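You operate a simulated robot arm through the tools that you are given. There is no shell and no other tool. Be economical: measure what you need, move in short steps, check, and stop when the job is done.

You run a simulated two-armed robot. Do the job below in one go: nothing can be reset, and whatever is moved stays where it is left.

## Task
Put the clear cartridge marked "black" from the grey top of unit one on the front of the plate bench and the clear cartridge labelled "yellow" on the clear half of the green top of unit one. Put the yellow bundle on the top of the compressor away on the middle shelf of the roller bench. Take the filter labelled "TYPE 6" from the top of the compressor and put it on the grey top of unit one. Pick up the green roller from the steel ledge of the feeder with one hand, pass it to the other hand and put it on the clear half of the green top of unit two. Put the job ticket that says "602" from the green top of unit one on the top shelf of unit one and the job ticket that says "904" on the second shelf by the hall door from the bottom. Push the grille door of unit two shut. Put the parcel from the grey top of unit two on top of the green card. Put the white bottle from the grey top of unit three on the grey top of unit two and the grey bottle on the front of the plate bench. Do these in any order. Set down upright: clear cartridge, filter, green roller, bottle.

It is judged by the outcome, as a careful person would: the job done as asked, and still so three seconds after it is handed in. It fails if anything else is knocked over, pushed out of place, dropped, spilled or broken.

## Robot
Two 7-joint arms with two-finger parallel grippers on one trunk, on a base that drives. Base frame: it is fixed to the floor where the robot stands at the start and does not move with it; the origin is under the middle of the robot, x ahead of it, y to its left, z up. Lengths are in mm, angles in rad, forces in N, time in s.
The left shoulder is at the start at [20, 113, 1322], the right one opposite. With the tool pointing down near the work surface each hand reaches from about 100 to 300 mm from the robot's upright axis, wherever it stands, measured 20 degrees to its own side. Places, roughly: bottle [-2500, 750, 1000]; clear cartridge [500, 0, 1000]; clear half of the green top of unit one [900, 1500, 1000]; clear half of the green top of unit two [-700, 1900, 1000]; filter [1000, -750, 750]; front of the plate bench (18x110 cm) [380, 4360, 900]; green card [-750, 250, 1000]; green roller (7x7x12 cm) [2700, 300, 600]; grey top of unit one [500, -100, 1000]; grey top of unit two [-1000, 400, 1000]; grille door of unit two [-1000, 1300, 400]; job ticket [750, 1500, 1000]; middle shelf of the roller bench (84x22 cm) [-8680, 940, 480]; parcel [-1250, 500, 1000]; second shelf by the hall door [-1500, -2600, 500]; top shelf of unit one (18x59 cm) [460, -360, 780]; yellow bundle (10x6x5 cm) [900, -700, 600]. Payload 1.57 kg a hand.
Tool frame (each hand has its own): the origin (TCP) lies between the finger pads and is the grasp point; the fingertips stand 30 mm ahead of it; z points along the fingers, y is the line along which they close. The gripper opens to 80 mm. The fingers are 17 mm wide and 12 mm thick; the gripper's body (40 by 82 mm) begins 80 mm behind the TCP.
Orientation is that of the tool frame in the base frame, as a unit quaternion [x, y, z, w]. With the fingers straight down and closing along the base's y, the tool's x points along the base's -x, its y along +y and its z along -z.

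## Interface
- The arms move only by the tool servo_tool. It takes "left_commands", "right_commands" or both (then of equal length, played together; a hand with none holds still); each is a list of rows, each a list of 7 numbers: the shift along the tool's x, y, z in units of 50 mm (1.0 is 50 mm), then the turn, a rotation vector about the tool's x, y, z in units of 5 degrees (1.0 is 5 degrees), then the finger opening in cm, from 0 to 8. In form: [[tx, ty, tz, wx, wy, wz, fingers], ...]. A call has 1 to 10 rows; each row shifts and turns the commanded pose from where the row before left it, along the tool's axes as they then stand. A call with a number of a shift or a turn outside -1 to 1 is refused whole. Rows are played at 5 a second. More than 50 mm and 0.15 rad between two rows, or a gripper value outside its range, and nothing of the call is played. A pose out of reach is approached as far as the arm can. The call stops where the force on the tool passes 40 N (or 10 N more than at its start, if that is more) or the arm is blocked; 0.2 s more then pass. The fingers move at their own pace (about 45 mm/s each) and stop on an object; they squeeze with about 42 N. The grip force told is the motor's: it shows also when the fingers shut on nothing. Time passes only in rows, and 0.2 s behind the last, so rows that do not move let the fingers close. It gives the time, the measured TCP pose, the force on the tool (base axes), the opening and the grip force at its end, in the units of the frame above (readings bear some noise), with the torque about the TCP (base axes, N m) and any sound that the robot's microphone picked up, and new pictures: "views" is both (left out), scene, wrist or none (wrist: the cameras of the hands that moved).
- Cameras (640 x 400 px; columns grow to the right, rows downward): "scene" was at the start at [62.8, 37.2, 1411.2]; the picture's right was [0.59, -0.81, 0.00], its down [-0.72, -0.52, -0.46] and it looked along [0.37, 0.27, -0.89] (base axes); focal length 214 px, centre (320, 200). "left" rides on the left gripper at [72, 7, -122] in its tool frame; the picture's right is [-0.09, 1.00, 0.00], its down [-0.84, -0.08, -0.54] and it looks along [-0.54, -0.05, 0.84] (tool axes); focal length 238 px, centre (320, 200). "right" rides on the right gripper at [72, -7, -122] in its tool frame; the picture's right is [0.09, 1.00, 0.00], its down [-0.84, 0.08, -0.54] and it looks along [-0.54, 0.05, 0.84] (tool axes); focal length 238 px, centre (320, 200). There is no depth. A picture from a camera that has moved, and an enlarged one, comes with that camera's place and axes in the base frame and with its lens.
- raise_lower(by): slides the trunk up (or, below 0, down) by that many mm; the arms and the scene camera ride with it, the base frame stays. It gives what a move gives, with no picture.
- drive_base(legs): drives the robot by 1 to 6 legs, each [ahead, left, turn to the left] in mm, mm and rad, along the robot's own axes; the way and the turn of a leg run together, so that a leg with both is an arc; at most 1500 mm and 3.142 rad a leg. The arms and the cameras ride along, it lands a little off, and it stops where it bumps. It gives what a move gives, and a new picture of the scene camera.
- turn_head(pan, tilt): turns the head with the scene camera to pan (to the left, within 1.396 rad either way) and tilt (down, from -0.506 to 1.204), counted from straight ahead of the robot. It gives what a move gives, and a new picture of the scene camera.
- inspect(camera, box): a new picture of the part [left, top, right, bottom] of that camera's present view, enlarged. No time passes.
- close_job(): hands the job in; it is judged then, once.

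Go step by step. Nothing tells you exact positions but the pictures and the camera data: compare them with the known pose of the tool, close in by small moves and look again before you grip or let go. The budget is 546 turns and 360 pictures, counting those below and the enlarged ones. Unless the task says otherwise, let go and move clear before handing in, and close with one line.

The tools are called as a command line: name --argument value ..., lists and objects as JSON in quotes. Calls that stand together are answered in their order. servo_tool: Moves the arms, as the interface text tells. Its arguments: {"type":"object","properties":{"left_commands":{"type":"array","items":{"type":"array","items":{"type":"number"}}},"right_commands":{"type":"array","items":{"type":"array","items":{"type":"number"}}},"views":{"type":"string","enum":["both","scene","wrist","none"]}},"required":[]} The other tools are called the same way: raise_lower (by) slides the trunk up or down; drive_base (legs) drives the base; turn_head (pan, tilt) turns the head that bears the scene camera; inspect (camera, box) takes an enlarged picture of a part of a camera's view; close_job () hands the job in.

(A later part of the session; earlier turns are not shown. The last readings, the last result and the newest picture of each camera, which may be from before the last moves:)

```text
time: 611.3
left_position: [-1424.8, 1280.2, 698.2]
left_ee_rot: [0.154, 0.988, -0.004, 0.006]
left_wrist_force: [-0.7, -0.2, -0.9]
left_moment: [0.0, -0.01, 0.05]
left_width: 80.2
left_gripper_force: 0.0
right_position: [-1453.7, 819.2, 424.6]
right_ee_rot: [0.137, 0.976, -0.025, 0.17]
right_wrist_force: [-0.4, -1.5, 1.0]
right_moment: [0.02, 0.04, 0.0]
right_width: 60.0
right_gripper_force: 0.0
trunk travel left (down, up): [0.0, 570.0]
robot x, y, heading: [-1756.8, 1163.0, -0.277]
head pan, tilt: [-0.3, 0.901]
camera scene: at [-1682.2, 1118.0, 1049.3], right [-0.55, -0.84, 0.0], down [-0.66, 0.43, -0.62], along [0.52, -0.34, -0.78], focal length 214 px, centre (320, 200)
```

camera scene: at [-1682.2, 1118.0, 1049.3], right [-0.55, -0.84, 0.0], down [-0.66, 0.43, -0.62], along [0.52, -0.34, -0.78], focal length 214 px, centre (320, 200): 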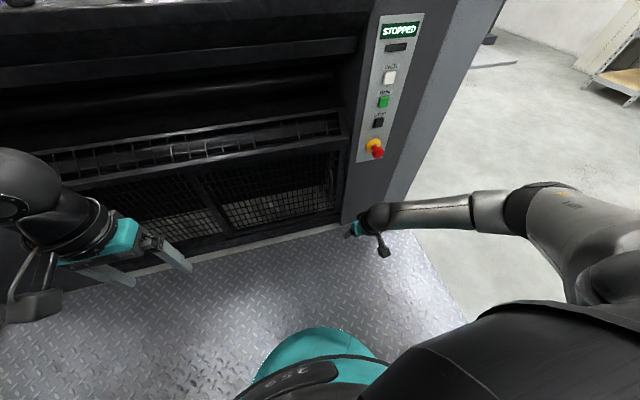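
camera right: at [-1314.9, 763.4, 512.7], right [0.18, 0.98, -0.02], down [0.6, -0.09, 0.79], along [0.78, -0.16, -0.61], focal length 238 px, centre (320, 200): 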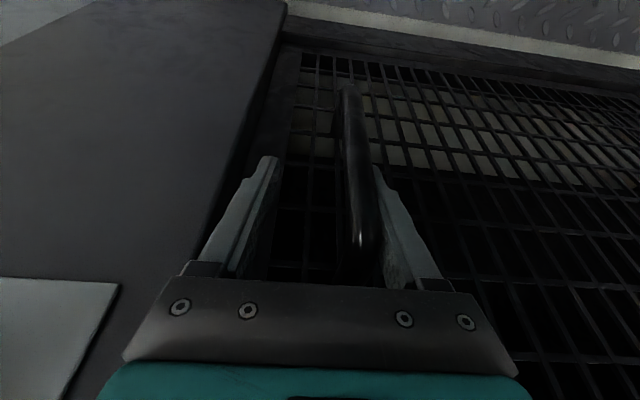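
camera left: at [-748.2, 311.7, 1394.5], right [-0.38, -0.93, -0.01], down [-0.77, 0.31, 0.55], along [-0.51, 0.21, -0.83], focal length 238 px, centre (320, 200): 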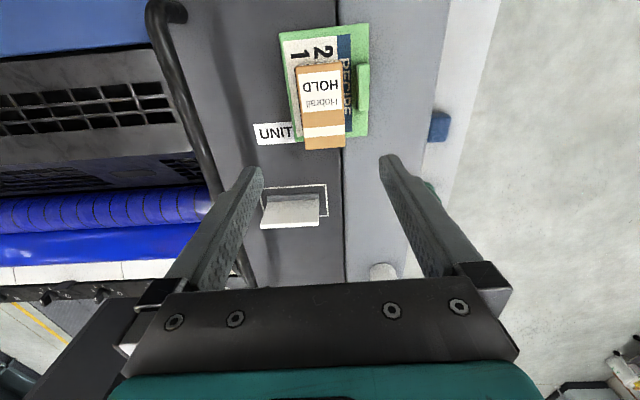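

Door done. Last job: the green roller on the feeder's ledge. I raise the trunk, straighten the hand, and drive round along the operator side.

raise_lower --by 400

servo_tool --right_commands '[[0, 0, 0, 0, 1, 0, 8], [0, 0, 0, 0, 1, 0, 8], [0, 0, 0, 0, 1, 0, 8], [0, 0, 0, 0, 1, 0, 8], [0, 0, -1, 0, 0, 0, 8], [0, 0, -1, 0, 0, 0, 8], [0, 0, -1, 0, 0, 0, 8]]' --views "none"

drive_base --legs '[[0, -950, 0.014], [0, -950, 0], [1500, 0, 0], [1500, 0, 0], [1450, 0, 0]]'

turn_head --pan 1.0 --tilt 0.5

```text
time: 615.1
left_position: [-1424.5, 1281.0, 1098.8]
left_ee_rot: [0.153, 0.988, -0.004, 0.005]
left_wrist_force: [-1.2, -0.3, -0.8]
left_moment: [0.0, -0.02, -0.02]
left_width: 80.1
left_gripper_force: 0.1
right_position: [-1454.3, 819.2, 825.5]
right_ee_rot: [0.136, 0.976, -0.024, 0.171]
right_wrist_force: [-0.4, -0.3, 0.6]
right_moment: [0.0, 0.0, 0.0]
right_width: 60.1
right_gripper_force: 0.0
trunk travel left (down, up): [-400.0, 170.0]
robot x, y, heading: [-1756.3, 1161.4, -0.276]
head pan, tilt: [-0.3, 0.901]
```

```text
time: 616.7
left_position: [-1425.5, 1280.8, 1098.6]
left_ee_rot: [0.152, 0.988, -0.004, 0.005]
left_wrist_force: [0.1, 0.2, 0.1]
left_moment: [0.0, 0.0, 0.0]
left_width: 80.0
left_gripper_force: 0.2
right_position: [-1454.1, 819.5, 976.1]
right_ee_rot: [0.139, 0.99, 0.001, -0.002]
right_wrist_force: [0.4, 0.5, -1.0]
right_moment: [0.0, -0.01, -0.01]
right_width: 80.0
right_gripper_force: 0.0
trunk travel left (down, up): [-400.0, 170.0]
robot x, y, heading: [-1757.9, 1161.9, -0.279]
head pan, tilt: [-0.3, 0.901]
```

```text
time: 647.3
left_position: [2380.5, -1731.2, 1100.4]
left_ee_rot: [0.139, 0.99, -0.004, 0.006]
left_wrist_force: [-0.5, 0.9, 0.5]
left_moment: [0.03, 0.01, 0.05]
left_width: 80.1
left_gripper_force: 0.0
right_position: [2365.7, -2194.7, 974.8]
right_ee_rot: [0.124, 0.992, 0.0, -0.002]
right_wrist_force: [-0.6, 0.6, -0.3]
right_moment: [0.02, 0.03, -0.03]
right_width: 80.0
right_gripper_force: 0.1
trunk travel left (down, up): [-400.0, 170.0]
robot x, y, heading: [2053.4, -1860.9, -0.253]
head pan, tilt: [-0.3, 0.901]
camera scene: at [2128.5, -1902.4, 1449.3], right [-0.52, -0.85, 0.0], down [-0.67, 0.41, -0.62], along [0.53, -0.33, -0.78], focal length 214 px, centre (320, 200)
```

scene: 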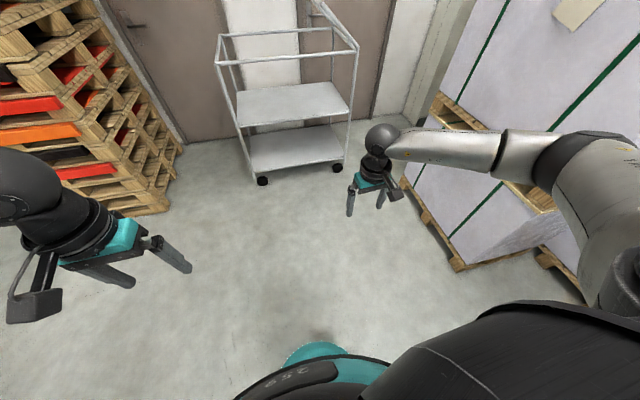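

```text
time: 648.8
left_position: [2381.9, -1731.5, 1099.8]
left_ee_rot: [0.138, 0.99, -0.004, 0.005]
left_wrist_force: [-0.5, 0.7, -0.6]
left_moment: [-0.03, 0.0, 0.01]
left_width: 80.0
left_gripper_force: 0.0
right_position: [2365.3, -2195.2, 975.6]
right_ee_rot: [0.125, 0.992, 0.0, -0.002]
right_wrist_force: [0.0, 0.4, 0.8]
right_moment: [0.01, -0.02, 0.0]
right_width: 80.0
right_gripper_force: 0.1
trunk travel left (down, up): [-400.0, 170.0]
robot x, y, heading: [2045.9, -1858.8, -0.25]
head pan, tilt: [1.0, 0.499]
camera scene: at [2130.6, -1800.9, 1483.2], right [0.68, -0.73, 0.0], down [-0.35, -0.33, -0.88], along [0.64, 0.6, -0.48], focal length 214 px, centre (320, 200)
```

scene: 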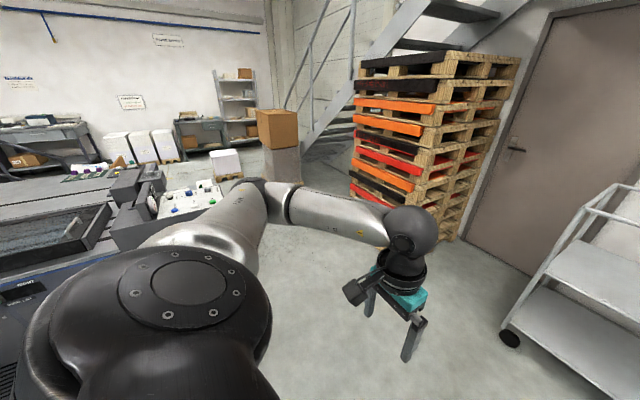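

inspect --camera "scene" --box '[100, 140, 320, 270]'

```text
2.91 times, centred on (210, 205) of scene
camera zoom: at [2130.6, -1800.9, 1483.2], right [0.68, -0.73, 0.0], down [-0.35, -0.33, -0.88], along [0.64, 0.6, -0.48], focal length 624 px, centre (640, 186)
```

zoom: 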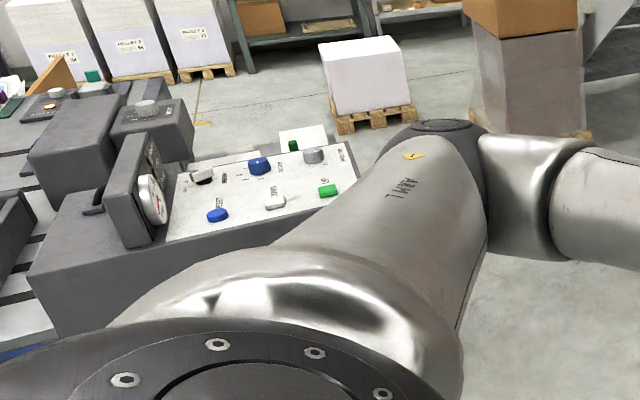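

The green roller is on a ledge behind the control desk, near [2690,220]. I drive around the feeder's end to face it.

drive_base --legs '[[720, 0, 0], [0, 1000, 0], [0, 0, 1.57], [0, 0, 1.56]]'

turn_head --pan -0.5 --tilt 0.6

```text
time: 665.2
left_position: [2675.4, -1201.8, 1099.7]
left_ee_rot: [0.991, -0.134, -0.006, -0.004]
left_wrist_force: [-0.4, -0.3, -0.7]
left_moment: [0.01, -0.01, 0.0]
left_width: 80.1
left_gripper_force: 0.1
right_position: [2687.6, -740.5, 975.7]
right_ee_rot: [0.993, -0.121, 0.002, 0.0]
right_wrist_force: [-0.1, -0.2, 0.5]
right_moment: [0.0, -0.03, -0.02]
right_width: 80.2
right_gripper_force: 0.1
trunk travel left (down, up): [-400.0, 170.0]
robot x, y, heading: [3002.6, -1072.2, 2.9]
head pan, tilt: [1.0, 0.499]
camera scene: at [2927.9, -1132.8, 1483.2], right [-0.69, 0.73, 0.0], down [0.35, 0.33, -0.88], along [-0.64, -0.6, -0.48], focal length 214 px, centre (320, 200)
```

scene: 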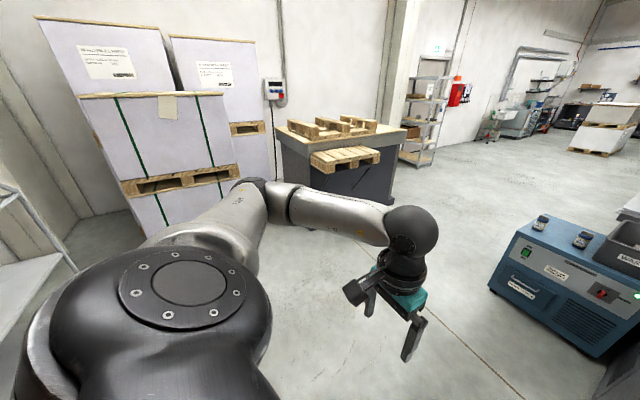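

```text
time: 666.8
left_position: [2675.5, -1203.2, 1099.4]
left_ee_rot: [0.991, -0.134, -0.005, -0.004]
left_wrist_force: [0.1, -0.5, -0.1]
left_moment: [0.0, 0.01, -0.01]
left_width: 80.0
left_gripper_force: 0.1
right_position: [2687.0, -740.6, 975.4]
right_ee_rot: [0.993, -0.121, 0.002, 0.0]
right_wrist_force: [0.3, -0.4, 0.0]
right_moment: [-0.02, 0.01, 0.01]
right_width: 80.1
right_gripper_force: 0.0
trunk travel left (down, up): [-400.0, 170.0]
robot x, y, heading: [3004.9, -1072.2, 2.901]
head pan, tilt: [-0.499, 0.6]
camera scene: at [2928.7, -1010.6, 1474.1], right [0.67, 0.74, 0.0], down [0.42, -0.38, -0.83], along [-0.61, 0.56, -0.56], focal length 214 px, centre (320, 200)
```

scene: 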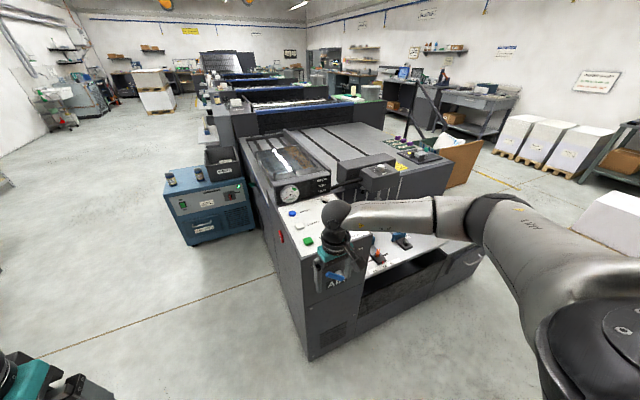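

drive_base --legs '[[0, -900, -0.02]]'

turn_head --pan -0.1 --tilt 0.8

```text
time: 671.5
left_position: [2899.9, -329.9, 1099.1]
left_ee_rot: [0.989, -0.151, -0.005, -0.004]
left_wrist_force: [0.1, 0.1, 0.4]
left_moment: [0.01, 0.01, 0.04]
left_width: 80.0
left_gripper_force: 0.0
right_position: [2926.9, 132.0, 975.6]
right_ee_rot: [0.991, -0.137, 0.002, 0.001]
right_wrist_force: [-0.3, -0.8, -0.5]
right_moment: [0.0, 0.0, 0.0]
right_width: 79.8
right_gripper_force: 0.1
trunk travel left (down, up): [-400.0, 170.0]
robot x, y, heading: [3231.1, -215.7, 2.866]
head pan, tilt: [-0.499, 0.6]
camera scene: at [3158.8, -146.1, 1474.1], right [0.7, 0.71, 0.0], down [0.4, -0.4, -0.82], along [-0.59, 0.58, -0.57], focal length 214 px, centre (320, 200)
```

scene: 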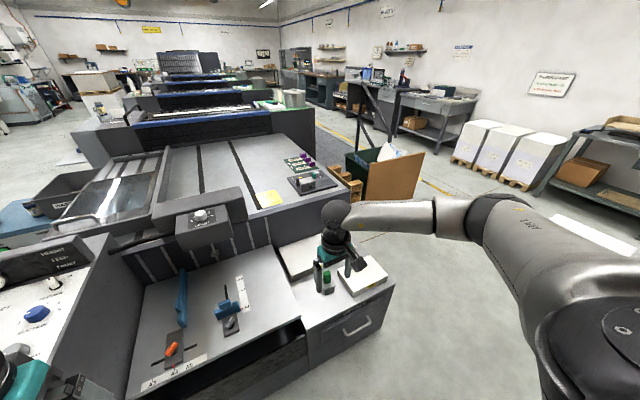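

```text
time: 672.4
left_position: [2899.2, -330.6, 1098.8]
left_ee_rot: [0.988, -0.151, -0.006, -0.004]
left_wrist_force: [0.4, 0.2, 0.0]
left_moment: [-0.01, -0.03, -0.01]
left_width: 79.8
left_gripper_force: 0.0
right_position: [2926.9, 131.4, 975.3]
right_ee_rot: [0.991, -0.136, 0.001, 0.001]
right_wrist_force: [-0.2, 1.3, -1.0]
right_moment: [-0.03, 0.0, 0.01]
right_width: 79.7
right_gripper_force: 0.0
trunk travel left (down, up): [-400.0, 170.0]
robot x, y, heading: [3229.2, -209.0, 2.863]
head pan, tilt: [-0.099, 0.799]
camera scene: at [3146.9, -178.6, 1457.3], right [0.37, 0.93, 0.0], down [0.67, -0.26, -0.7], along [-0.65, 0.26, -0.72], focal length 214 px, centre (320, 200)
```

scene: 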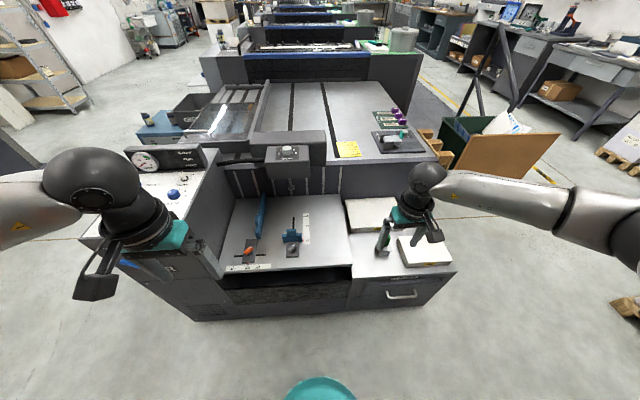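

inspect --camera "scene" --box '[320, 170, 480, 310]'

```text
2.86 times, centred on (400, 240) of scene
camera zoom: at [3146.9, -178.6, 1457.3], right [0.37, 0.93, 0.0], down [0.67, -0.26, -0.7], along [-0.65, 0.26, -0.72], focal length 613 px, centre (91, 86)
```

zoom: 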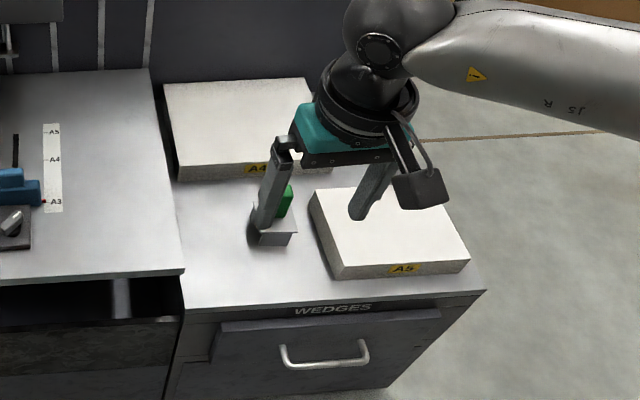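

servo_tool --right_commands '[[0, 0, -1, 0, 0, 0, 8], [0, 0, -1, 0, 0, 0, 8], [0, 0, -1, 0, 0, 0, 8], [0, 0, -1, 0, 0, 0, 8], [0, -0.9, 0, 0, 0, 0, 8], [0, -0.9, 0, 0, 0, 0, 8]]' --views "none"

inspect --camera "scene" --box '[320, 170, 480, 310]'

```text
time: 673.8
left_position: [2899.7, -330.1, 1098.6]
left_ee_rot: [0.989, -0.151, -0.006, -0.004]
left_wrist_force: [-0.1, 0.3, 0.2]
left_moment: [0.0, 0.02, 0.0]
left_width: 80.1
left_gripper_force: 0.1
right_position: [2951.7, 220.1, 1177.4]
right_ee_rot: [0.991, -0.136, 0.002, 0.001]
right_wrist_force: [-0.3, -0.4, 0.1]
right_moment: [-0.02, 0.0, 0.03]
right_width: 80.0
right_gripper_force: 0.0
trunk travel left (down, up): [-400.0, 170.0]
robot x, y, heading: [3233.5, -212.7, 2.861]
head pan, tilt: [-0.099, 0.799]
```

```text
2.86 times, centred on (400, 240) of scene
camera zoom: at [3147.1, -178.5, 1457.2], right [0.37, 0.93, 0.0], down [0.67, -0.26, -0.7], along [-0.65, 0.26, -0.72], focal length 613 px, centre (91, 86)
```

zoom: 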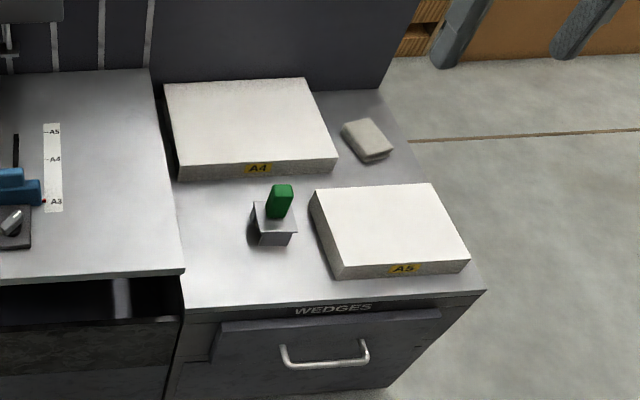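

The "green roller" is a small steel-based tool with a green handle, around [2725,337], z 490–610. I come closer with the left hand kept back and high, then lower the trunk.

servo_tool --left_commands '[[0.8, 0, -0.5, 0, 0, 0, 8], [0.5, 0, -0.8, 0, 0, 0, 8], [0, 0, -1, 0, 0, 0, 8], [0, 0, -1, 0, 0, 0, 8], [0, 0, -1, 0, 0, 0, 8]]' --views "none"

drive_base --legs '[[0, -230, 0], [190, 0, 0]]'

raise_lower --by -300

turn_head --pan -0.2 --tilt 0.9

```text
time: 675.0
left_position: [2939.4, -347.6, 1317.3]
left_ee_rot: [0.988, -0.151, -0.003, -0.004]
left_wrist_force: [-0.2, 0.7, 1.0]
left_moment: [0.02, -0.02, 0.0]
left_width: 80.1
left_gripper_force: 0.1
left hand out of reach, approached as far as the arm can: row 2
right_position: [2951.2, 218.8, 1176.4]
right_ee_rot: [0.991, -0.137, 0.001, 0.001]
right_wrist_force: [0.3, -0.5, 0.6]
right_moment: [-0.01, 0.0, 0.0]
right_width: 79.7
right_gripper_force: 0.2
trunk travel left (down, up): [-400.0, 170.0]
robot x, y, heading: [3230.9, -209.9, 2.869]
head pan, tilt: [-0.099, 0.799]
```

```text
time: 677.9
left_position: [2817.0, -69.1, 1317.1]
left_ee_rot: [0.988, -0.152, -0.005, -0.005]
left_wrist_force: [0.0, 0.5, -0.5]
left_moment: [-0.02, 0.01, -0.01]
left_width: 80.1
left_gripper_force: 0.1
right_position: [2830.5, 497.0, 1176.5]
right_ee_rot: [0.991, -0.137, 0.002, 0.0]
right_wrist_force: [0.0, -0.9, -0.5]
right_moment: [0.02, -0.02, 0.03]
right_width: 80.1
right_gripper_force: 0.0
trunk travel left (down, up): [-400.0, 170.0]
robot x, y, heading: [3109.0, 63.9, 2.866]
head pan, tilt: [-0.099, 0.799]
camera scene: at [3025.0, 99.4, 1457.2], right [0.37, 0.93, 0.0], down [0.67, -0.26, -0.7], along [-0.65, 0.26, -0.72], focal length 214 px, centre (320, 200)
```

scene: 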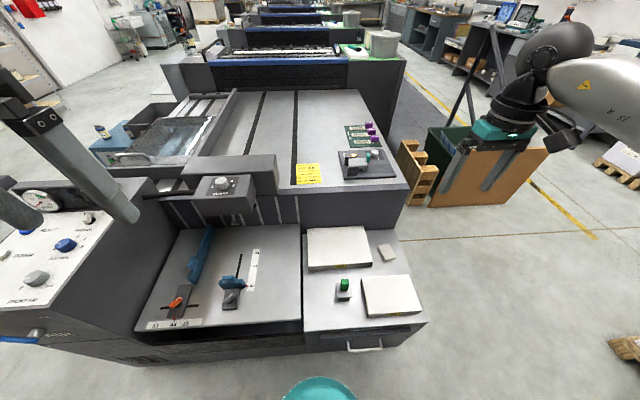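

```text
time: 680.9
left_position: [2817.1, -69.4, 1017.2]
left_ee_rot: [0.988, -0.152, -0.005, -0.005]
left_wrist_force: [-0.4, -0.1, 0.3]
left_moment: [0.0, 0.02, 0.0]
left_width: 80.0
left_gripper_force: 0.2
right_position: [2830.7, 498.1, 877.4]
right_ee_rot: [0.99, -0.138, 0.002, 0.0]
right_wrist_force: [-0.1, -0.7, 1.0]
right_moment: [-0.02, 0.03, 0.01]
right_width: 80.0
right_gripper_force: 0.1
trunk travel left (down, up): [-100.0, 470.0]
robot x, y, heading: [3111.7, 66.2, 2.862]
head pan, tilt: [-0.099, 0.799]
```

```text
time: 681.5
left_position: [2816.4, -69.0, 1017.2]
left_ee_rot: [0.988, -0.152, -0.005, -0.004]
left_wrist_force: [0.0, -0.4, 0.7]
left_moment: [0.0, 0.03, 0.01]
left_width: 80.0
left_gripper_force: 0.1
right_position: [2830.9, 497.3, 877.3]
right_ee_rot: [0.991, -0.137, 0.001, 0.001]
right_wrist_force: [-0.1, 0.7, 0.0]
right_moment: [-0.03, -0.04, -0.01]
right_width: 79.8
right_gripper_force: 0.1
trunk travel left (down, up): [-100.0, 470.0]
robot x, y, heading: [3109.7, 66.0, 2.863]
head pan, tilt: [-0.201, 0.901]
camera scene: at [3033.9, 104.2, 1149.4], right [0.46, 0.89, 0.0], down [0.7, -0.36, -0.62], along [-0.55, 0.29, -0.78], focal length 214 px, centre (320, 200)
```

scene: 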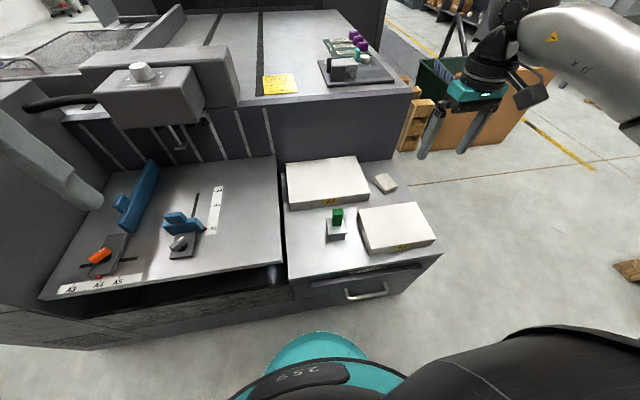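

servo_tool --right_commands '[[-0.14, 0.81, 0, 0, 0, 0, 8], [-0.14, 0.81, 0, 0, 0, 0, 8], [-0.14, 0.81, 0, 0, 0, 0, 8], [-0.14, 0.81, 0, 0, 0, 0, 8], [-0.14, 0.81, 0, 0, 0, 0, 8], [0, 0, 1, 0, 0, 0, 8]]' --views "both"

inspect --camera "right" --box '[250, 70, 390, 170]'

```text
time: 682.9
left_position: [2816.3, -69.4, 1017.0]
left_ee_rot: [0.988, -0.153, -0.006, -0.004]
left_wrist_force: [-0.2, 0.3, -0.2]
left_moment: [0.0, 0.01, 0.0]
left_width: 80.1
left_gripper_force: 0.0
right_position: [2739.1, 314.0, 825.8]
right_ee_rot: [0.99, -0.138, 0.0, 0.0]
right_wrist_force: [0.2, -0.1, -0.1]
right_moment: [0.0, 0.0, 0.04]
right_width: 80.2
right_gripper_force: 0.2
trunk travel left (down, up): [-100.0, 470.0]
robot x, y, heading: [3111.8, 64.9, 2.868]
head pan, tilt: [-0.201, 0.901]
camera scene: at [3033.9, 104.2, 1149.3], right [0.46, 0.89, 0.0], down [0.7, -0.36, -0.62], along [-0.55, 0.29, -0.78], focal length 214 px, centre (320, 200)
camera right: at [2811.7, 299.6, 947.1], right [-0.18, -0.98, 0.0], down [-0.83, 0.15, 0.54], along [-0.53, 0.1, -0.84], focal length 238 px, centre (320, 200)
```

scene: 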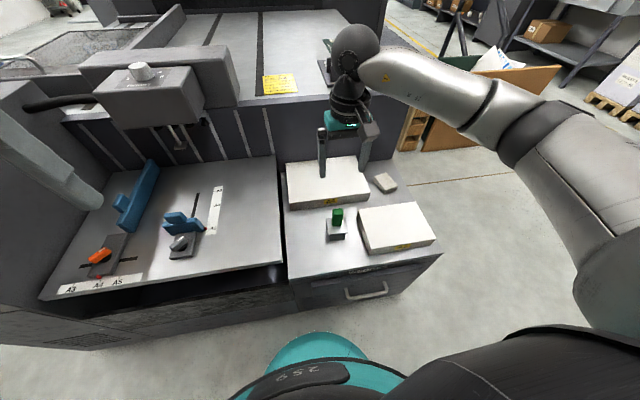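
right: 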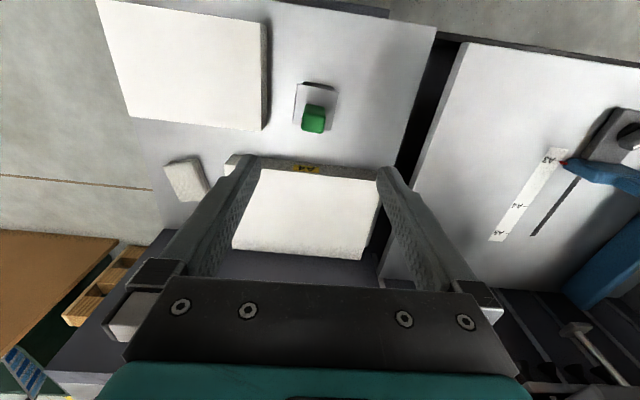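

```text
4.00 times, centred on (320, 120) of right
camera zoom: at [2811.7, 299.6, 947.1], right [-0.18, -0.98, 0.0], down [-0.83, 0.15, 0.54], along [-0.53, 0.1, -0.84], focal length 953 px, centre (320, 520)
```

zoom: 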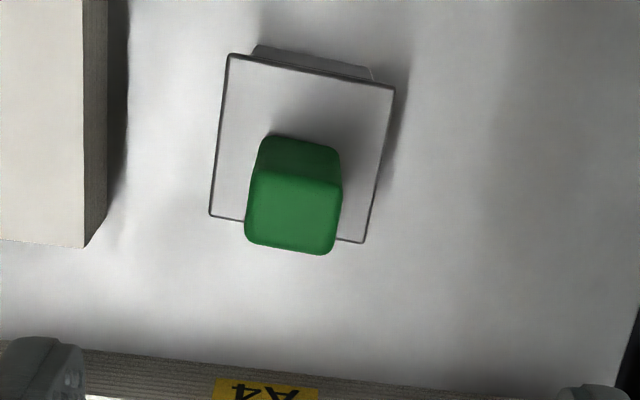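

servo_tool --right_commands '[[-0.05, -0.11, 0.9, 0, 0, 0, 8], [0, 0, 0.9, 0, 0, 0.8, 8], [0, 0, 0.5, 0, 0, 0.7, 8]]' --views "wrist"

```text
time: 683.7
left_position: [2817.7, -69.3, 1017.2]
left_ee_rot: [0.988, -0.152, -0.005, -0.004]
left_wrist_force: [0.2, -0.6, -0.1]
left_moment: [-0.03, 0.01, -0.02]
left_width: 80.0
left_gripper_force: 0.0
right_position: [2740.2, 315.5, 711.9]
right_ee_rot: [0.979, -0.203, 0.001, 0.0]
right_wrist_force: [0.3, 0.4, -0.9]
right_moment: [-0.03, 0.01, -0.02]
right_width: 79.8
right_gripper_force: 0.0
trunk travel left (down, up): [-100.0, 470.0]
robot x, y, heading: [3111.9, 64.8, 2.863]
head pan, tilt: [-0.201, 0.901]
camera right: at [2810.3, 293.0, 833.0], right [-0.31, -0.95, 0.0], down [-0.8, 0.26, 0.54], along [-0.51, 0.17, -0.84], focal length 238 px, centre (320, 200)
```

right: 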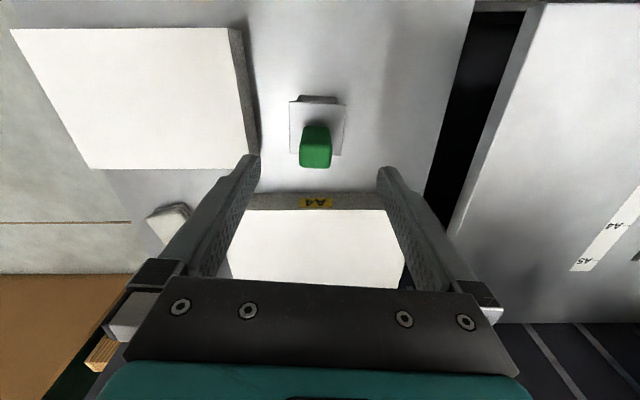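

servo_tool --right_commands '[[-0.15, -0.08, 0.6, 0, 0, 0, 8]]' --views "both"

inspect --camera "scene" --box '[270, 140, 430, 260]'

```text
time: 684.1
left_position: [2815.4, -68.6, 1017.2]
left_ee_rot: [0.988, -0.153, -0.006, -0.005]
left_wrist_force: [-0.1, -0.1, -0.3]
left_moment: [-0.01, 0.02, 0.03]
left_width: 79.8
left_gripper_force: 0.0
right_position: [2734.9, 323.0, 681.6]
right_ee_rot: [0.979, -0.202, 0.002, 0.001]
right_wrist_force: [-0.3, -0.2, 1.0]
right_moment: [0.0, -0.01, 0.0]
right_width: 80.0
right_gripper_force: 0.1
trunk travel left (down, up): [-100.0, 470.0]
robot x, y, heading: [3107.6, 68.7, 2.868]
head pan, tilt: [-0.201, 0.901]
camera scene: at [3034.0, 104.2, 1149.3], right [0.46, 0.89, 0.0], down [0.7, -0.36, -0.62], along [-0.55, 0.29, -0.78], focal length 214 px, centre (320, 200)
camera right: at [2805.4, 300.7, 803.7], right [-0.31, -0.95, 0.0], down [-0.8, 0.26, 0.54], along [-0.51, 0.17, -0.84], focal length 238 px, centre (320, 200)
```

scene: 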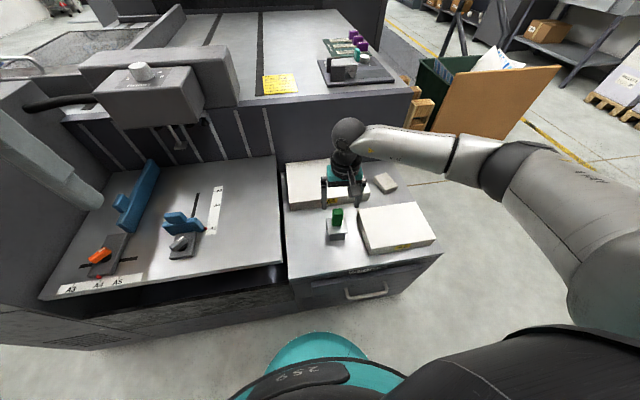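
right: 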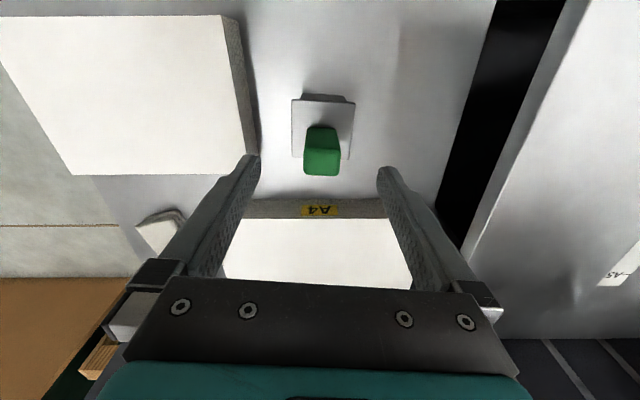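

```text
3.33 times, centred on (350, 200) of scene
camera zoom: at [3034.0, 104.2, 1149.3], right [0.46, 0.89, 0.0], down [0.7, -0.36, -0.62], along [-0.55, 0.29, -0.78], focal length 715 px, centre (220, 200)
```

zoom: 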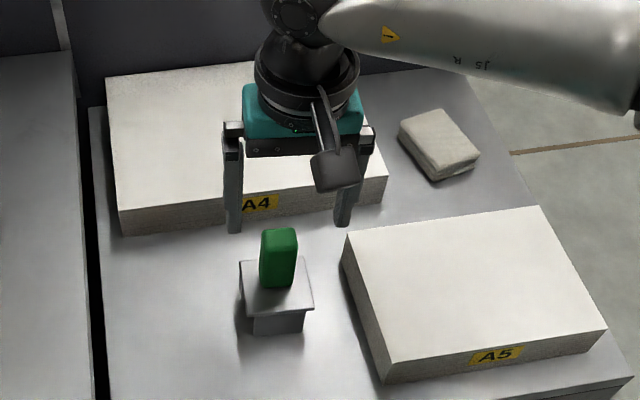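

servo_tool --right_commands '[[0.17, -0.03, 0.5, 0, 0, 0, 8]]' --views "wrist"

inspect --camera "scene" --box '[270, 140, 430, 260]'

```text
time: 684.5
left_position: [2816.2, -69.8, 1016.4]
left_ee_rot: [0.988, -0.153, -0.006, -0.005]
left_wrist_force: [0.6, 0.5, -0.1]
left_moment: [0.05, 0.0, -0.06]
left_width: 80.1
left_gripper_force: 0.1
right_position: [2744.9, 321.1, 654.6]
right_ee_rot: [0.979, -0.202, 0.001, -0.001]
right_wrist_force: [0.5, 0.1, -0.3]
right_moment: [0.01, -0.02, -0.02]
right_width: 79.6
right_gripper_force: 0.1
trunk travel left (down, up): [-100.0, 470.0]
robot x, y, heading: [3109.5, 65.6, 2.863]
head pan, tilt: [-0.201, 0.901]
camera right: at [2814.6, 299.0, 776.7], right [-0.31, -0.95, 0.0], down [-0.8, 0.26, 0.54], along [-0.51, 0.17, -0.84], focal length 238 px, centre (320, 200)
```

right: 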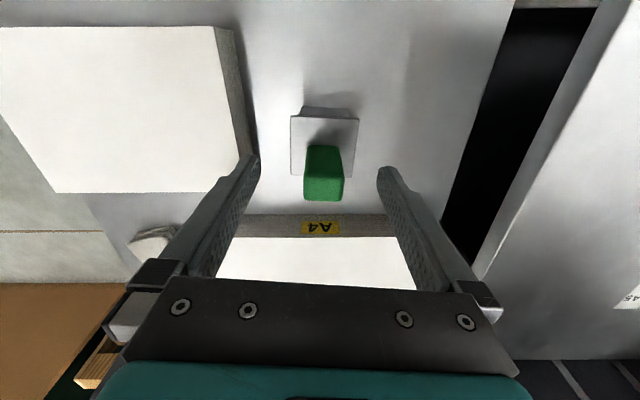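

```text
3.33 times, centred on (350, 200) of scene
camera zoom: at [3034.0, 104.2, 1149.3], right [0.46, 0.89, 0.0], down [0.7, -0.36, -0.62], along [-0.55, 0.29, -0.78], focal length 715 px, centre (220, 200)
```

zoom: 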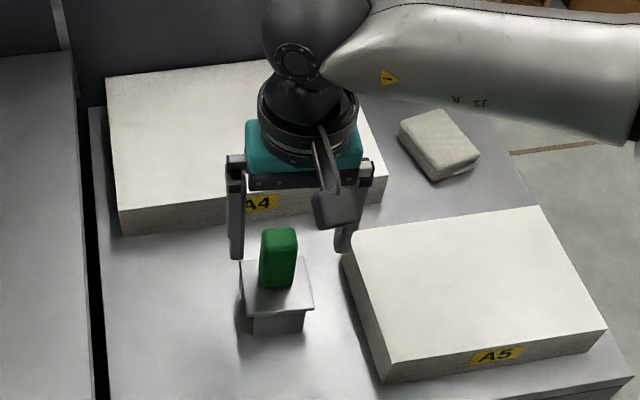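

servo_tool --right_commands '[[0.15, 0.02, 0.35, 0, 0, 0, 8]]' --views "wrist"

```text
time: 684.9
left_position: [2817.8, -69.5, 1017.4]
left_ee_rot: [0.988, -0.152, -0.005, -0.005]
left_wrist_force: [0.7, 0.6, 0.4]
left_moment: [-0.01, 0.02, 0.02]
left_width: 80.1
left_gripper_force: 0.2
right_position: [2750.5, 317.7, 637.7]
right_ee_rot: [0.979, -0.202, 0.001, 0.0]
right_wrist_force: [-0.1, 0.3, -0.7]
right_moment: [0.02, -0.01, -0.03]
right_width: 80.2
right_gripper_force: 0.2
trunk travel left (down, up): [-100.0, 470.0]
robot x, y, heading: [3107.3, 66.9, 2.864]
head pan, tilt: [-0.201, 0.901]
camera right: at [2821.1, 295.3, 759.2], right [-0.31, -0.95, 0.0], down [-0.8, 0.26, 0.54], along [-0.51, 0.17, -0.84], focal length 238 px, centre (320, 200)
```

right: 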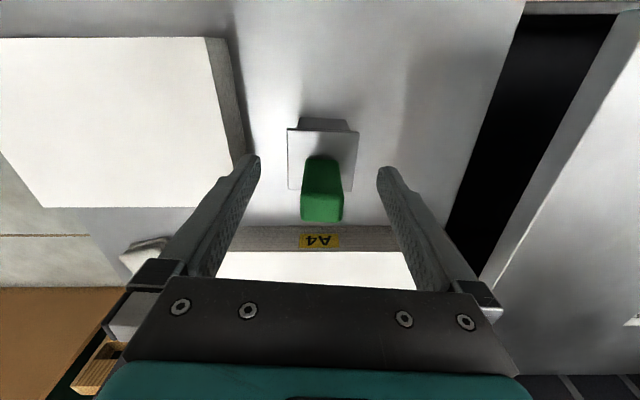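

servo_tool --right_commands '[[0, 0, 0, 0, 0, 0, 6], [0, 0, 0, 0, 0, 0, 3.5], [0, 0, 0, 0, 0, 0, 0], [0, 0, 0, 0, 0, 0, 0], [0, 0, 0, 0, 0, 0, 0], [0, 0, 0, 0, 0, 0, 0]]' --views "wrist"

```text
time: 686.3
left_position: [2817.9, -69.4, 1017.5]
left_ee_rot: [0.988, -0.152, -0.006, -0.004]
left_wrist_force: [-0.9, 0.6, -0.3]
left_moment: [0.02, -0.03, 0.01]
left_width: 79.8
left_gripper_force: 0.0
right_position: [2750.5, 319.0, 638.1]
right_ee_rot: [0.979, -0.203, 0.001, 0.001]
right_wrist_force: [-0.5, 0.8, -0.8]
right_moment: [-0.01, -0.02, 0.0]
right_width: 0.0
right_gripper_force: 21.2
trunk travel left (down, up): [-100.0, 470.0]
robot x, y, heading: [3111.4, 68.2, 2.871]
head pan, tilt: [-0.201, 0.901]
camera right: at [2821.1, 295.3, 759.4], right [-0.31, -0.95, 0.0], down [-0.8, 0.26, 0.54], along [-0.51, 0.17, -0.84], focal length 238 px, centre (320, 200)
```

right: 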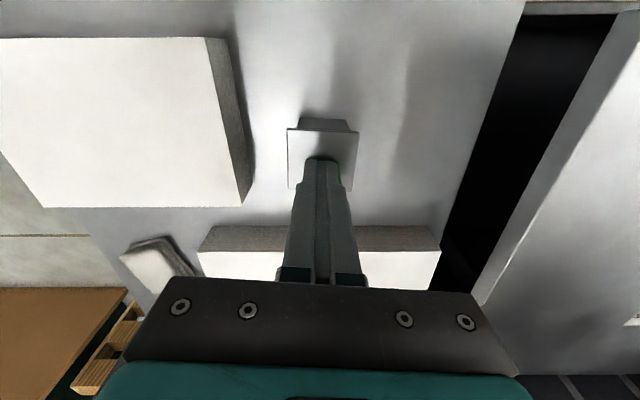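

inspect --camera "scene" --box '[290, 170, 390, 245]'

```text
5.33 times, centred on (340, 208) of scene
camera zoom: at [3034.0, 104.2, 1149.3], right [0.46, 0.89, 0.0], down [0.7, -0.36, -0.62], along [-0.55, 0.29, -0.78], focal length 1144 px, centre (213, 160)
```

zoom: 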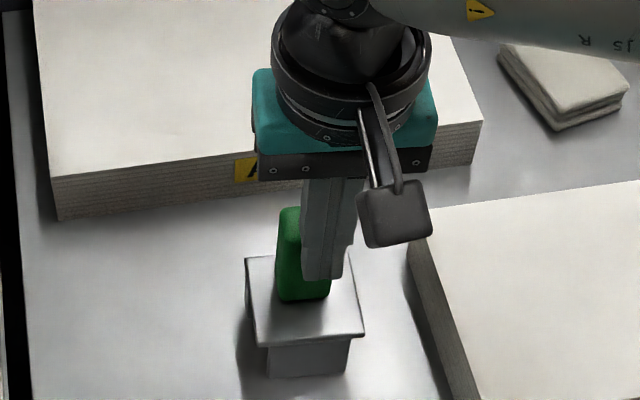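

The fingers closed short of the handle: it is lower and farther, about [2717,329], top z≈619. I reopen, rise and correct.

servo_tool --right_commands '[[0, 0, -0.7, 0, 0, 0, 8], [0, 0, 0, 0, 0, 0, 8], [0, 0, 0, 0, 0, 0, 8], [-0.69, 0.08, 0, 0, 0, 0, 8]]' --views "wrist"

```text
time: 687.3
left_position: [2816.4, -69.2, 1017.7]
left_ee_rot: [0.988, -0.153, -0.005, -0.004]
left_wrist_force: [0.0, -0.3, 0.0]
left_moment: [-0.02, -0.01, 0.0]
left_width: 79.9
left_gripper_force: 0.2
right_position: [2717.4, 329.8, 673.4]
right_ee_rot: [0.979, -0.202, 0.001, 0.0]
right_wrist_force: [0.3, 0.4, 0.7]
right_moment: [-0.02, -0.02, -0.01]
right_width: 80.1
right_gripper_force: 0.0
trunk travel left (down, up): [-100.0, 470.0]
robot x, y, heading: [3110.5, 65.8, 2.861]
head pan, tilt: [-0.201, 0.901]
camera right: at [2787.5, 307.3, 795.6], right [-0.31, -0.95, 0.0], down [-0.8, 0.26, 0.54], along [-0.51, 0.17, -0.84], focal length 238 px, centre (320, 200)
```

right: 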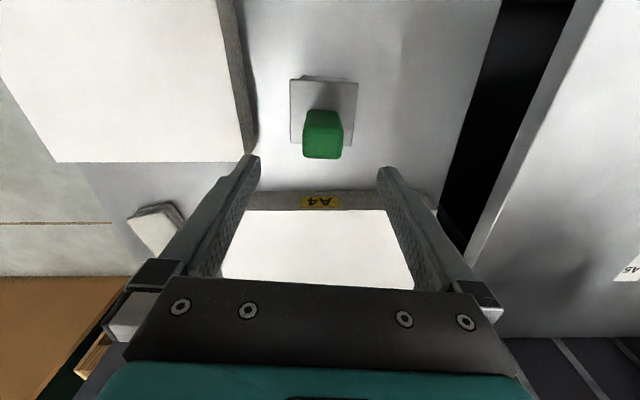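

servo_tool --right_commands '[[0.08, 0, 0.7, 0, 0, 0, 8], [0, 0, 0.7, 0, 0, 0, 8]]' --views "wrist"

```text
time: 687.9
left_position: [2817.5, -69.4, 1016.5]
left_ee_rot: [0.988, -0.152, -0.005, -0.004]
left_wrist_force: [-0.4, 0.7, -0.5]
left_moment: [0.02, 0.03, 0.01]
left_width: 80.2
left_gripper_force: 0.0
right_position: [2721.1, 328.7, 603.7]
right_ee_rot: [0.979, -0.202, 0.002, 0.0]
right_wrist_force: [0.3, 0.3, 0.4]
right_moment: [-0.02, 0.0, 0.0]
right_width: 79.6
right_gripper_force: 0.2
trunk travel left (down, up): [-100.0, 470.0]
robot x, y, heading: [3108.4, 68.4, 2.867]
head pan, tilt: [-0.201, 0.901]
camera right: at [2791.4, 305.5, 726.5], right [-0.31, -0.95, 0.0], down [-0.8, 0.26, 0.54], along [-0.51, 0.17, -0.84], focal length 238 px, centre (320, 200)
```

right: 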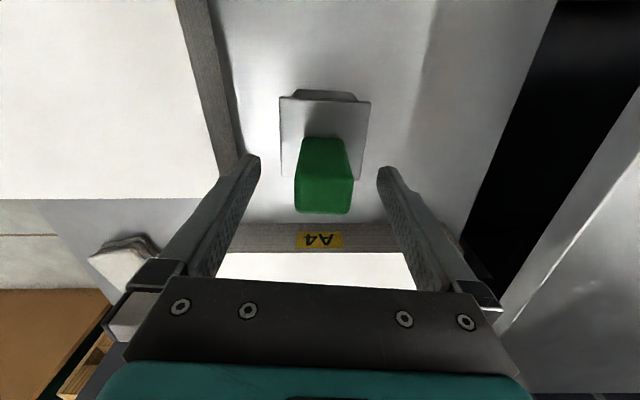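

servo_tool --right_commands '[[0, 0.06, 0.15, 0, 0, 0, 8], [0, 0, 0, 0, 0, 0, 5], [0, 0, 0, 0, 0, 0, 2], [0, 0, 0, 0, 0, 0, 0], [0, 0, 0, 0, 0, 0, 0], [0, 0, 0, 0, 0, 0, 0], [0, 0, 0, 0, 0, 0, 0]]' --views "wrist"

```text
time: 689.5
left_position: [2816.3, -69.1, 1017.8]
left_ee_rot: [0.988, -0.152, -0.006, -0.004]
left_wrist_force: [1.1, -0.3, -1.2]
left_moment: [0.01, 0.02, 0.0]
left_width: 79.9
left_gripper_force: 0.0
right_position: [2718.8, 324.8, 596.2]
right_ee_rot: [0.979, -0.202, 0.001, 0.0]
right_wrist_force: [1.0, 1.0, 0.7]
right_moment: [0.1, -0.13, 0.11]
right_width: 31.6
right_gripper_force: 39.9
trunk travel left (down, up): [-100.0, 470.0]
robot x, y, heading: [3109.1, 68.4, 2.87]
head pan, tilt: [-0.201, 0.901]
camera right: at [2790.2, 301.6, 718.5], right [-0.31, -0.95, 0.0], down [-0.8, 0.26, 0.54], along [-0.51, 0.17, -0.84], focal length 238 px, centre (320, 200)
```

right: 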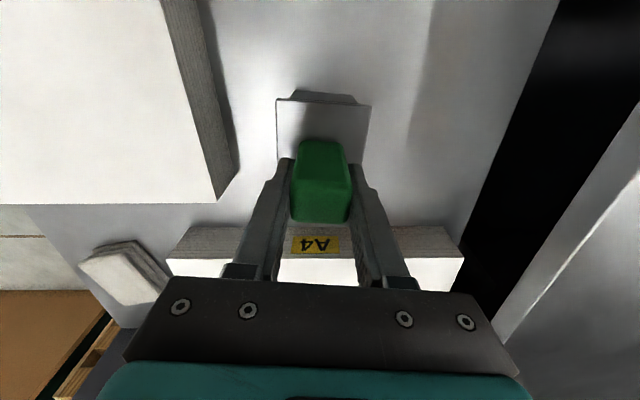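

The handle is gripped. I lift, raise the trunk and back away into open floor for the handover.

servo_tool --right_commands '[[0, 0, -0.8, 0, 0, 0, 0], [0, 0, -1, 0, 0, 0, 0], [0, 0, -1, 0, 0, 0, 0], [0, 0, -1, 0, 0, 0, 0]]' --views "wrist"

raise_lower --by 300

drive_base --legs '[[-300, 0, 0]]'

```text
time: 690.5
left_position: [2816.0, -69.1, 1016.6]
left_ee_rot: [0.988, -0.152, -0.005, -0.004]
left_wrist_force: [-0.3, 0.7, 0.3]
left_moment: [-0.01, -0.05, 0.02]
left_width: 80.2
left_gripper_force: 0.0
right_position: [2718.8, 323.2, 786.5]
right_ee_rot: [0.979, -0.202, 0.002, 0.0]
right_wrist_force: [0.6, -0.2, -2.2]
right_moment: [-0.04, 0.0, 0.02]
right_width: 31.8
right_gripper_force: 40.2
trunk travel left (down, up): [-100.0, 470.0]
robot x, y, heading: [3111.5, 64.7, 2.865]
head pan, tilt: [-0.201, 0.901]
camera right: at [2788.7, 301.7, 908.7], right [-0.31, -0.95, 0.0], down [-0.8, 0.26, 0.54], along [-0.51, 0.17, -0.84], focal length 238 px, centre (320, 200)
```

right: 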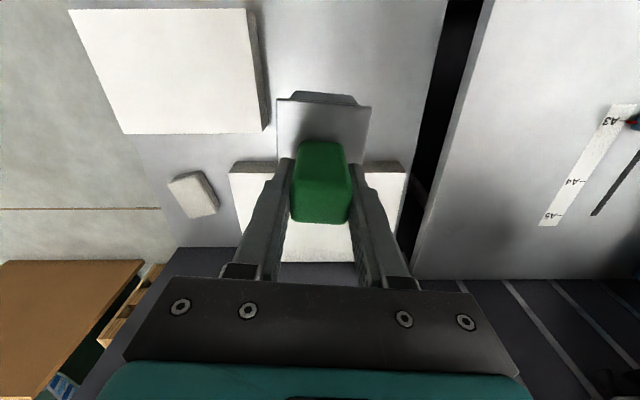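

```text
time: 693.5
left_position: [2816.7, -69.3, 1317.7]
left_ee_rot: [0.988, -0.152, -0.005, -0.005]
left_wrist_force: [-0.1, -0.6, -0.3]
left_moment: [0.01, -0.01, 0.01]
left_width: 80.0
left_gripper_force: 0.0
right_position: [2717.5, 324.5, 1087.2]
right_ee_rot: [0.979, -0.202, 0.002, 0.0]
right_wrist_force: [-0.4, -0.2, -2.8]
right_moment: [-0.01, 0.02, 0.01]
right_width: 31.5
right_gripper_force: 39.7
trunk travel left (down, up): [-400.0, 170.0]
robot x, y, heading: [3108.3, 67.7, 2.866]
head pan, tilt: [-0.201, 0.901]
```

```text
time: 695.6
left_position: [3104.9, -150.9, 1318.1]
left_ee_rot: [0.988, -0.154, -0.006, -0.004]
left_wrist_force: [-0.1, 0.7, 0.9]
left_moment: [0.01, 0.05, 0.01]
left_width: 79.9
left_gripper_force: 0.1
right_position: [3007.6, 244.2, 1086.2]
right_ee_rot: [0.979, -0.203, 0.001, 0.0]
right_wrist_force: [-0.1, -0.6, -2.3]
right_moment: [-0.01, -0.03, 0.02]
right_width: 31.5
right_gripper_force: 40.3
trunk travel left (down, up): [-400.0, 170.0]
robot x, y, heading: [3400.0, -15.9, 2.865]
head pan, tilt: [-0.201, 0.901]
camera scene: at [3323.0, 22.0, 1449.4], right [0.46, 0.89, 0.0], down [0.69, -0.36, -0.62], along [-0.55, 0.29, -0.78], focal length 214 px, centre (320, 200)
```

scene: 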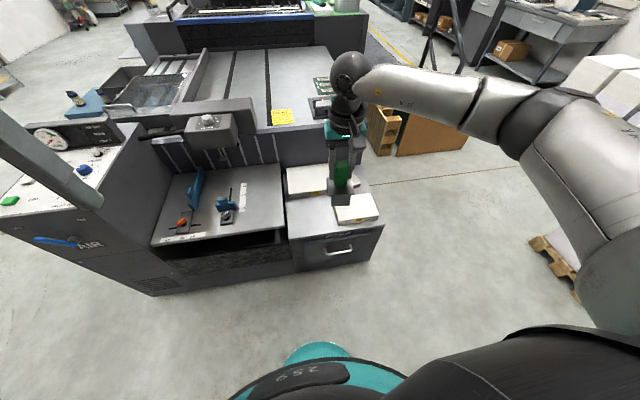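

Roller held in the right hand. For the handover the left hand must come in from the side: I turn it (fingers closing fore-aft) and roll it inward as far as it goes.

servo_tool --left_commands '[[0, 0, 0, 0, 0, -1, 8], [0, 0, 0, 0, 0, -1, 8], [0, 0, 0, 0, 0, -1, 8], [0, 0, 0, 0, 0, -1, 8], [0, 0, 0, 0, 0, -1, 8], [0, 0, 0, 0, 0, -1, 8], [0, 0, 0, 0, 0, -1, 8], [0, 0, 0, 0, 0, -1, 8], [0, 0, 0, 0, 0, -1, 8], [0, 0, 0, 0, 0, -1, 8]]' --views "none"

servo_tool --left_commands '[[0, 0, 0, 0, 0, -1, 8], [0, 0, 0, 0, 0, -1, 8], [0, 0, 0, 0, 0, -1, 8], [0, 0, 0, 0, 0, -1, 8], [0, 0, 0, 0, 0, -1, 8], [0, 0, 0, 0, 0, -1, 8], [0, 0, 0, 0, 0, -1, 8], [0, 0, 0, 0, 1, 0, 8], [0, 0, 0, 0, 1, 0, 8], [0, 0, 0, 0, 1, 0, 8]]' --views "none"

servo_tool --left_commands '[[0, 0, 0, 0, 1, 0, 8], [0, 0, 0, 0, 1, 0, 8], [0, 0, 0, 0, 1, 0, 8], [0, 0, 0, 0, 1, 0, 8], [0, 0, 0, 0, 1, 0, 8], [0, 0, 0, 0, 1, 0, 8], [0, 0, 0, 0, 1, 0, 8], [0, 0, 0, 0, 1, 0, 8], [0, 0, 0, 0, 1, 0, 8], [0, 0, 0, 0, 1, 0, 8]]' --views "none"

turn_head --pan 0.0 --tilt 0.8

```text
time: 697.8
left_position: [3104.6, -150.5, 1318.0]
left_ee_rot: [0.96, 0.279, -0.004, -0.007]
left_wrist_force: [0.1, -0.7, -0.3]
left_moment: [0.03, -0.01, -0.02]
left_width: 80.1
left_gripper_force: 0.1
right_position: [3007.2, 244.1, 1086.9]
right_ee_rot: [0.979, -0.203, 0.001, 0.001]
right_wrist_force: [0.8, 0.4, -2.6]
right_moment: [-0.01, 0.04, 0.0]
right_width: 31.3
right_gripper_force: 40.5
trunk travel left (down, up): [-400.0, 170.0]
robot x, y, heading: [3399.1, -15.5, 2.858]
head pan, tilt: [-0.201, 0.901]
```

```text
time: 700.0
left_position: [3105.9, -150.2, 1317.4]
left_ee_rot: [0.826, 0.548, 0.109, -0.079]
left_wrist_force: [0.0, 0.2, 0.3]
left_moment: [-0.01, 0.0, 0.02]
left_width: 79.9
left_gripper_force: 0.1
right_position: [3006.7, 244.2, 1086.1]
right_ee_rot: [0.979, -0.203, 0.001, 0.001]
right_wrist_force: [0.5, 0.2, -1.9]
right_moment: [0.05, 0.02, 0.0]
right_width: 31.4
right_gripper_force: 40.1
trunk travel left (down, up): [-400.0, 170.0]
robot x, y, heading: [3400.3, -12.2, 2.861]
head pan, tilt: [-0.201, 0.901]
```

```text
time: 702.2
left_position: [3104.0, -151.0, 1318.3]
left_ee_rot: [0.702, 0.464, 0.446, -0.305]
left_wrist_force: [0.4, 1.5, -0.4]
left_moment: [-0.03, 0.0, -0.02]
left_width: 79.9
left_gripper_force: 0.0
right_position: [3006.3, 243.0, 1086.5]
right_ee_rot: [0.979, -0.203, 0.001, 0.0]
right_wrist_force: [0.2, -0.3, -2.1]
right_moment: [0.0, -0.04, 0.01]
right_width: 31.6
right_gripper_force: 40.4
trunk travel left (down, up): [-400.0, 170.0]
robot x, y, heading: [3398.1, -12.6, 2.858]
head pan, tilt: [-0.201, 0.901]
```

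```text
time: 702.9
left_position: [3104.8, -151.2, 1317.6]
left_ee_rot: [0.702, 0.464, 0.446, -0.303]
left_wrist_force: [-1.1, 0.0, 0.2]
left_moment: [-0.03, 0.01, -0.01]
left_width: 80.0
left_gripper_force: 0.1
right_position: [3007.4, 242.9, 1087.0]
right_ee_rot: [0.979, -0.203, 0.001, 0.001]
right_wrist_force: [-0.2, -0.4, -1.7]
right_moment: [-0.03, 0.03, -0.01]
right_width: 31.3
right_gripper_force: 40.6
trunk travel left (down, up): [-400.0, 170.0]
robot x, y, heading: [3400.4, -12.1, 2.86]
head pan, tilt: [0.0, 0.799]
camera scene: at [3311.6, 9.7, 1457.2], right [0.28, 0.96, 0.0], down [0.69, -0.2, -0.7], along [-0.67, 0.19, -0.72], focal length 214 px, centre (320, 200)
```

scene: 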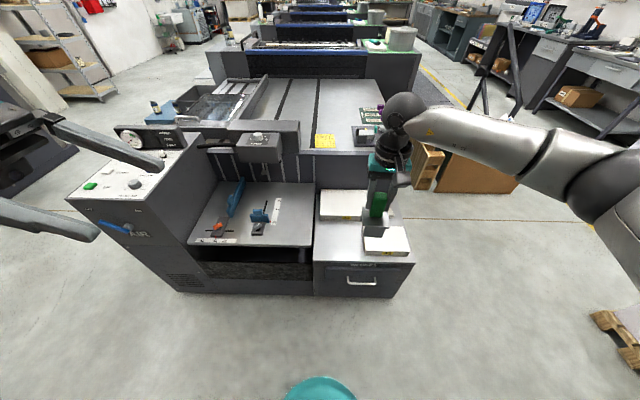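

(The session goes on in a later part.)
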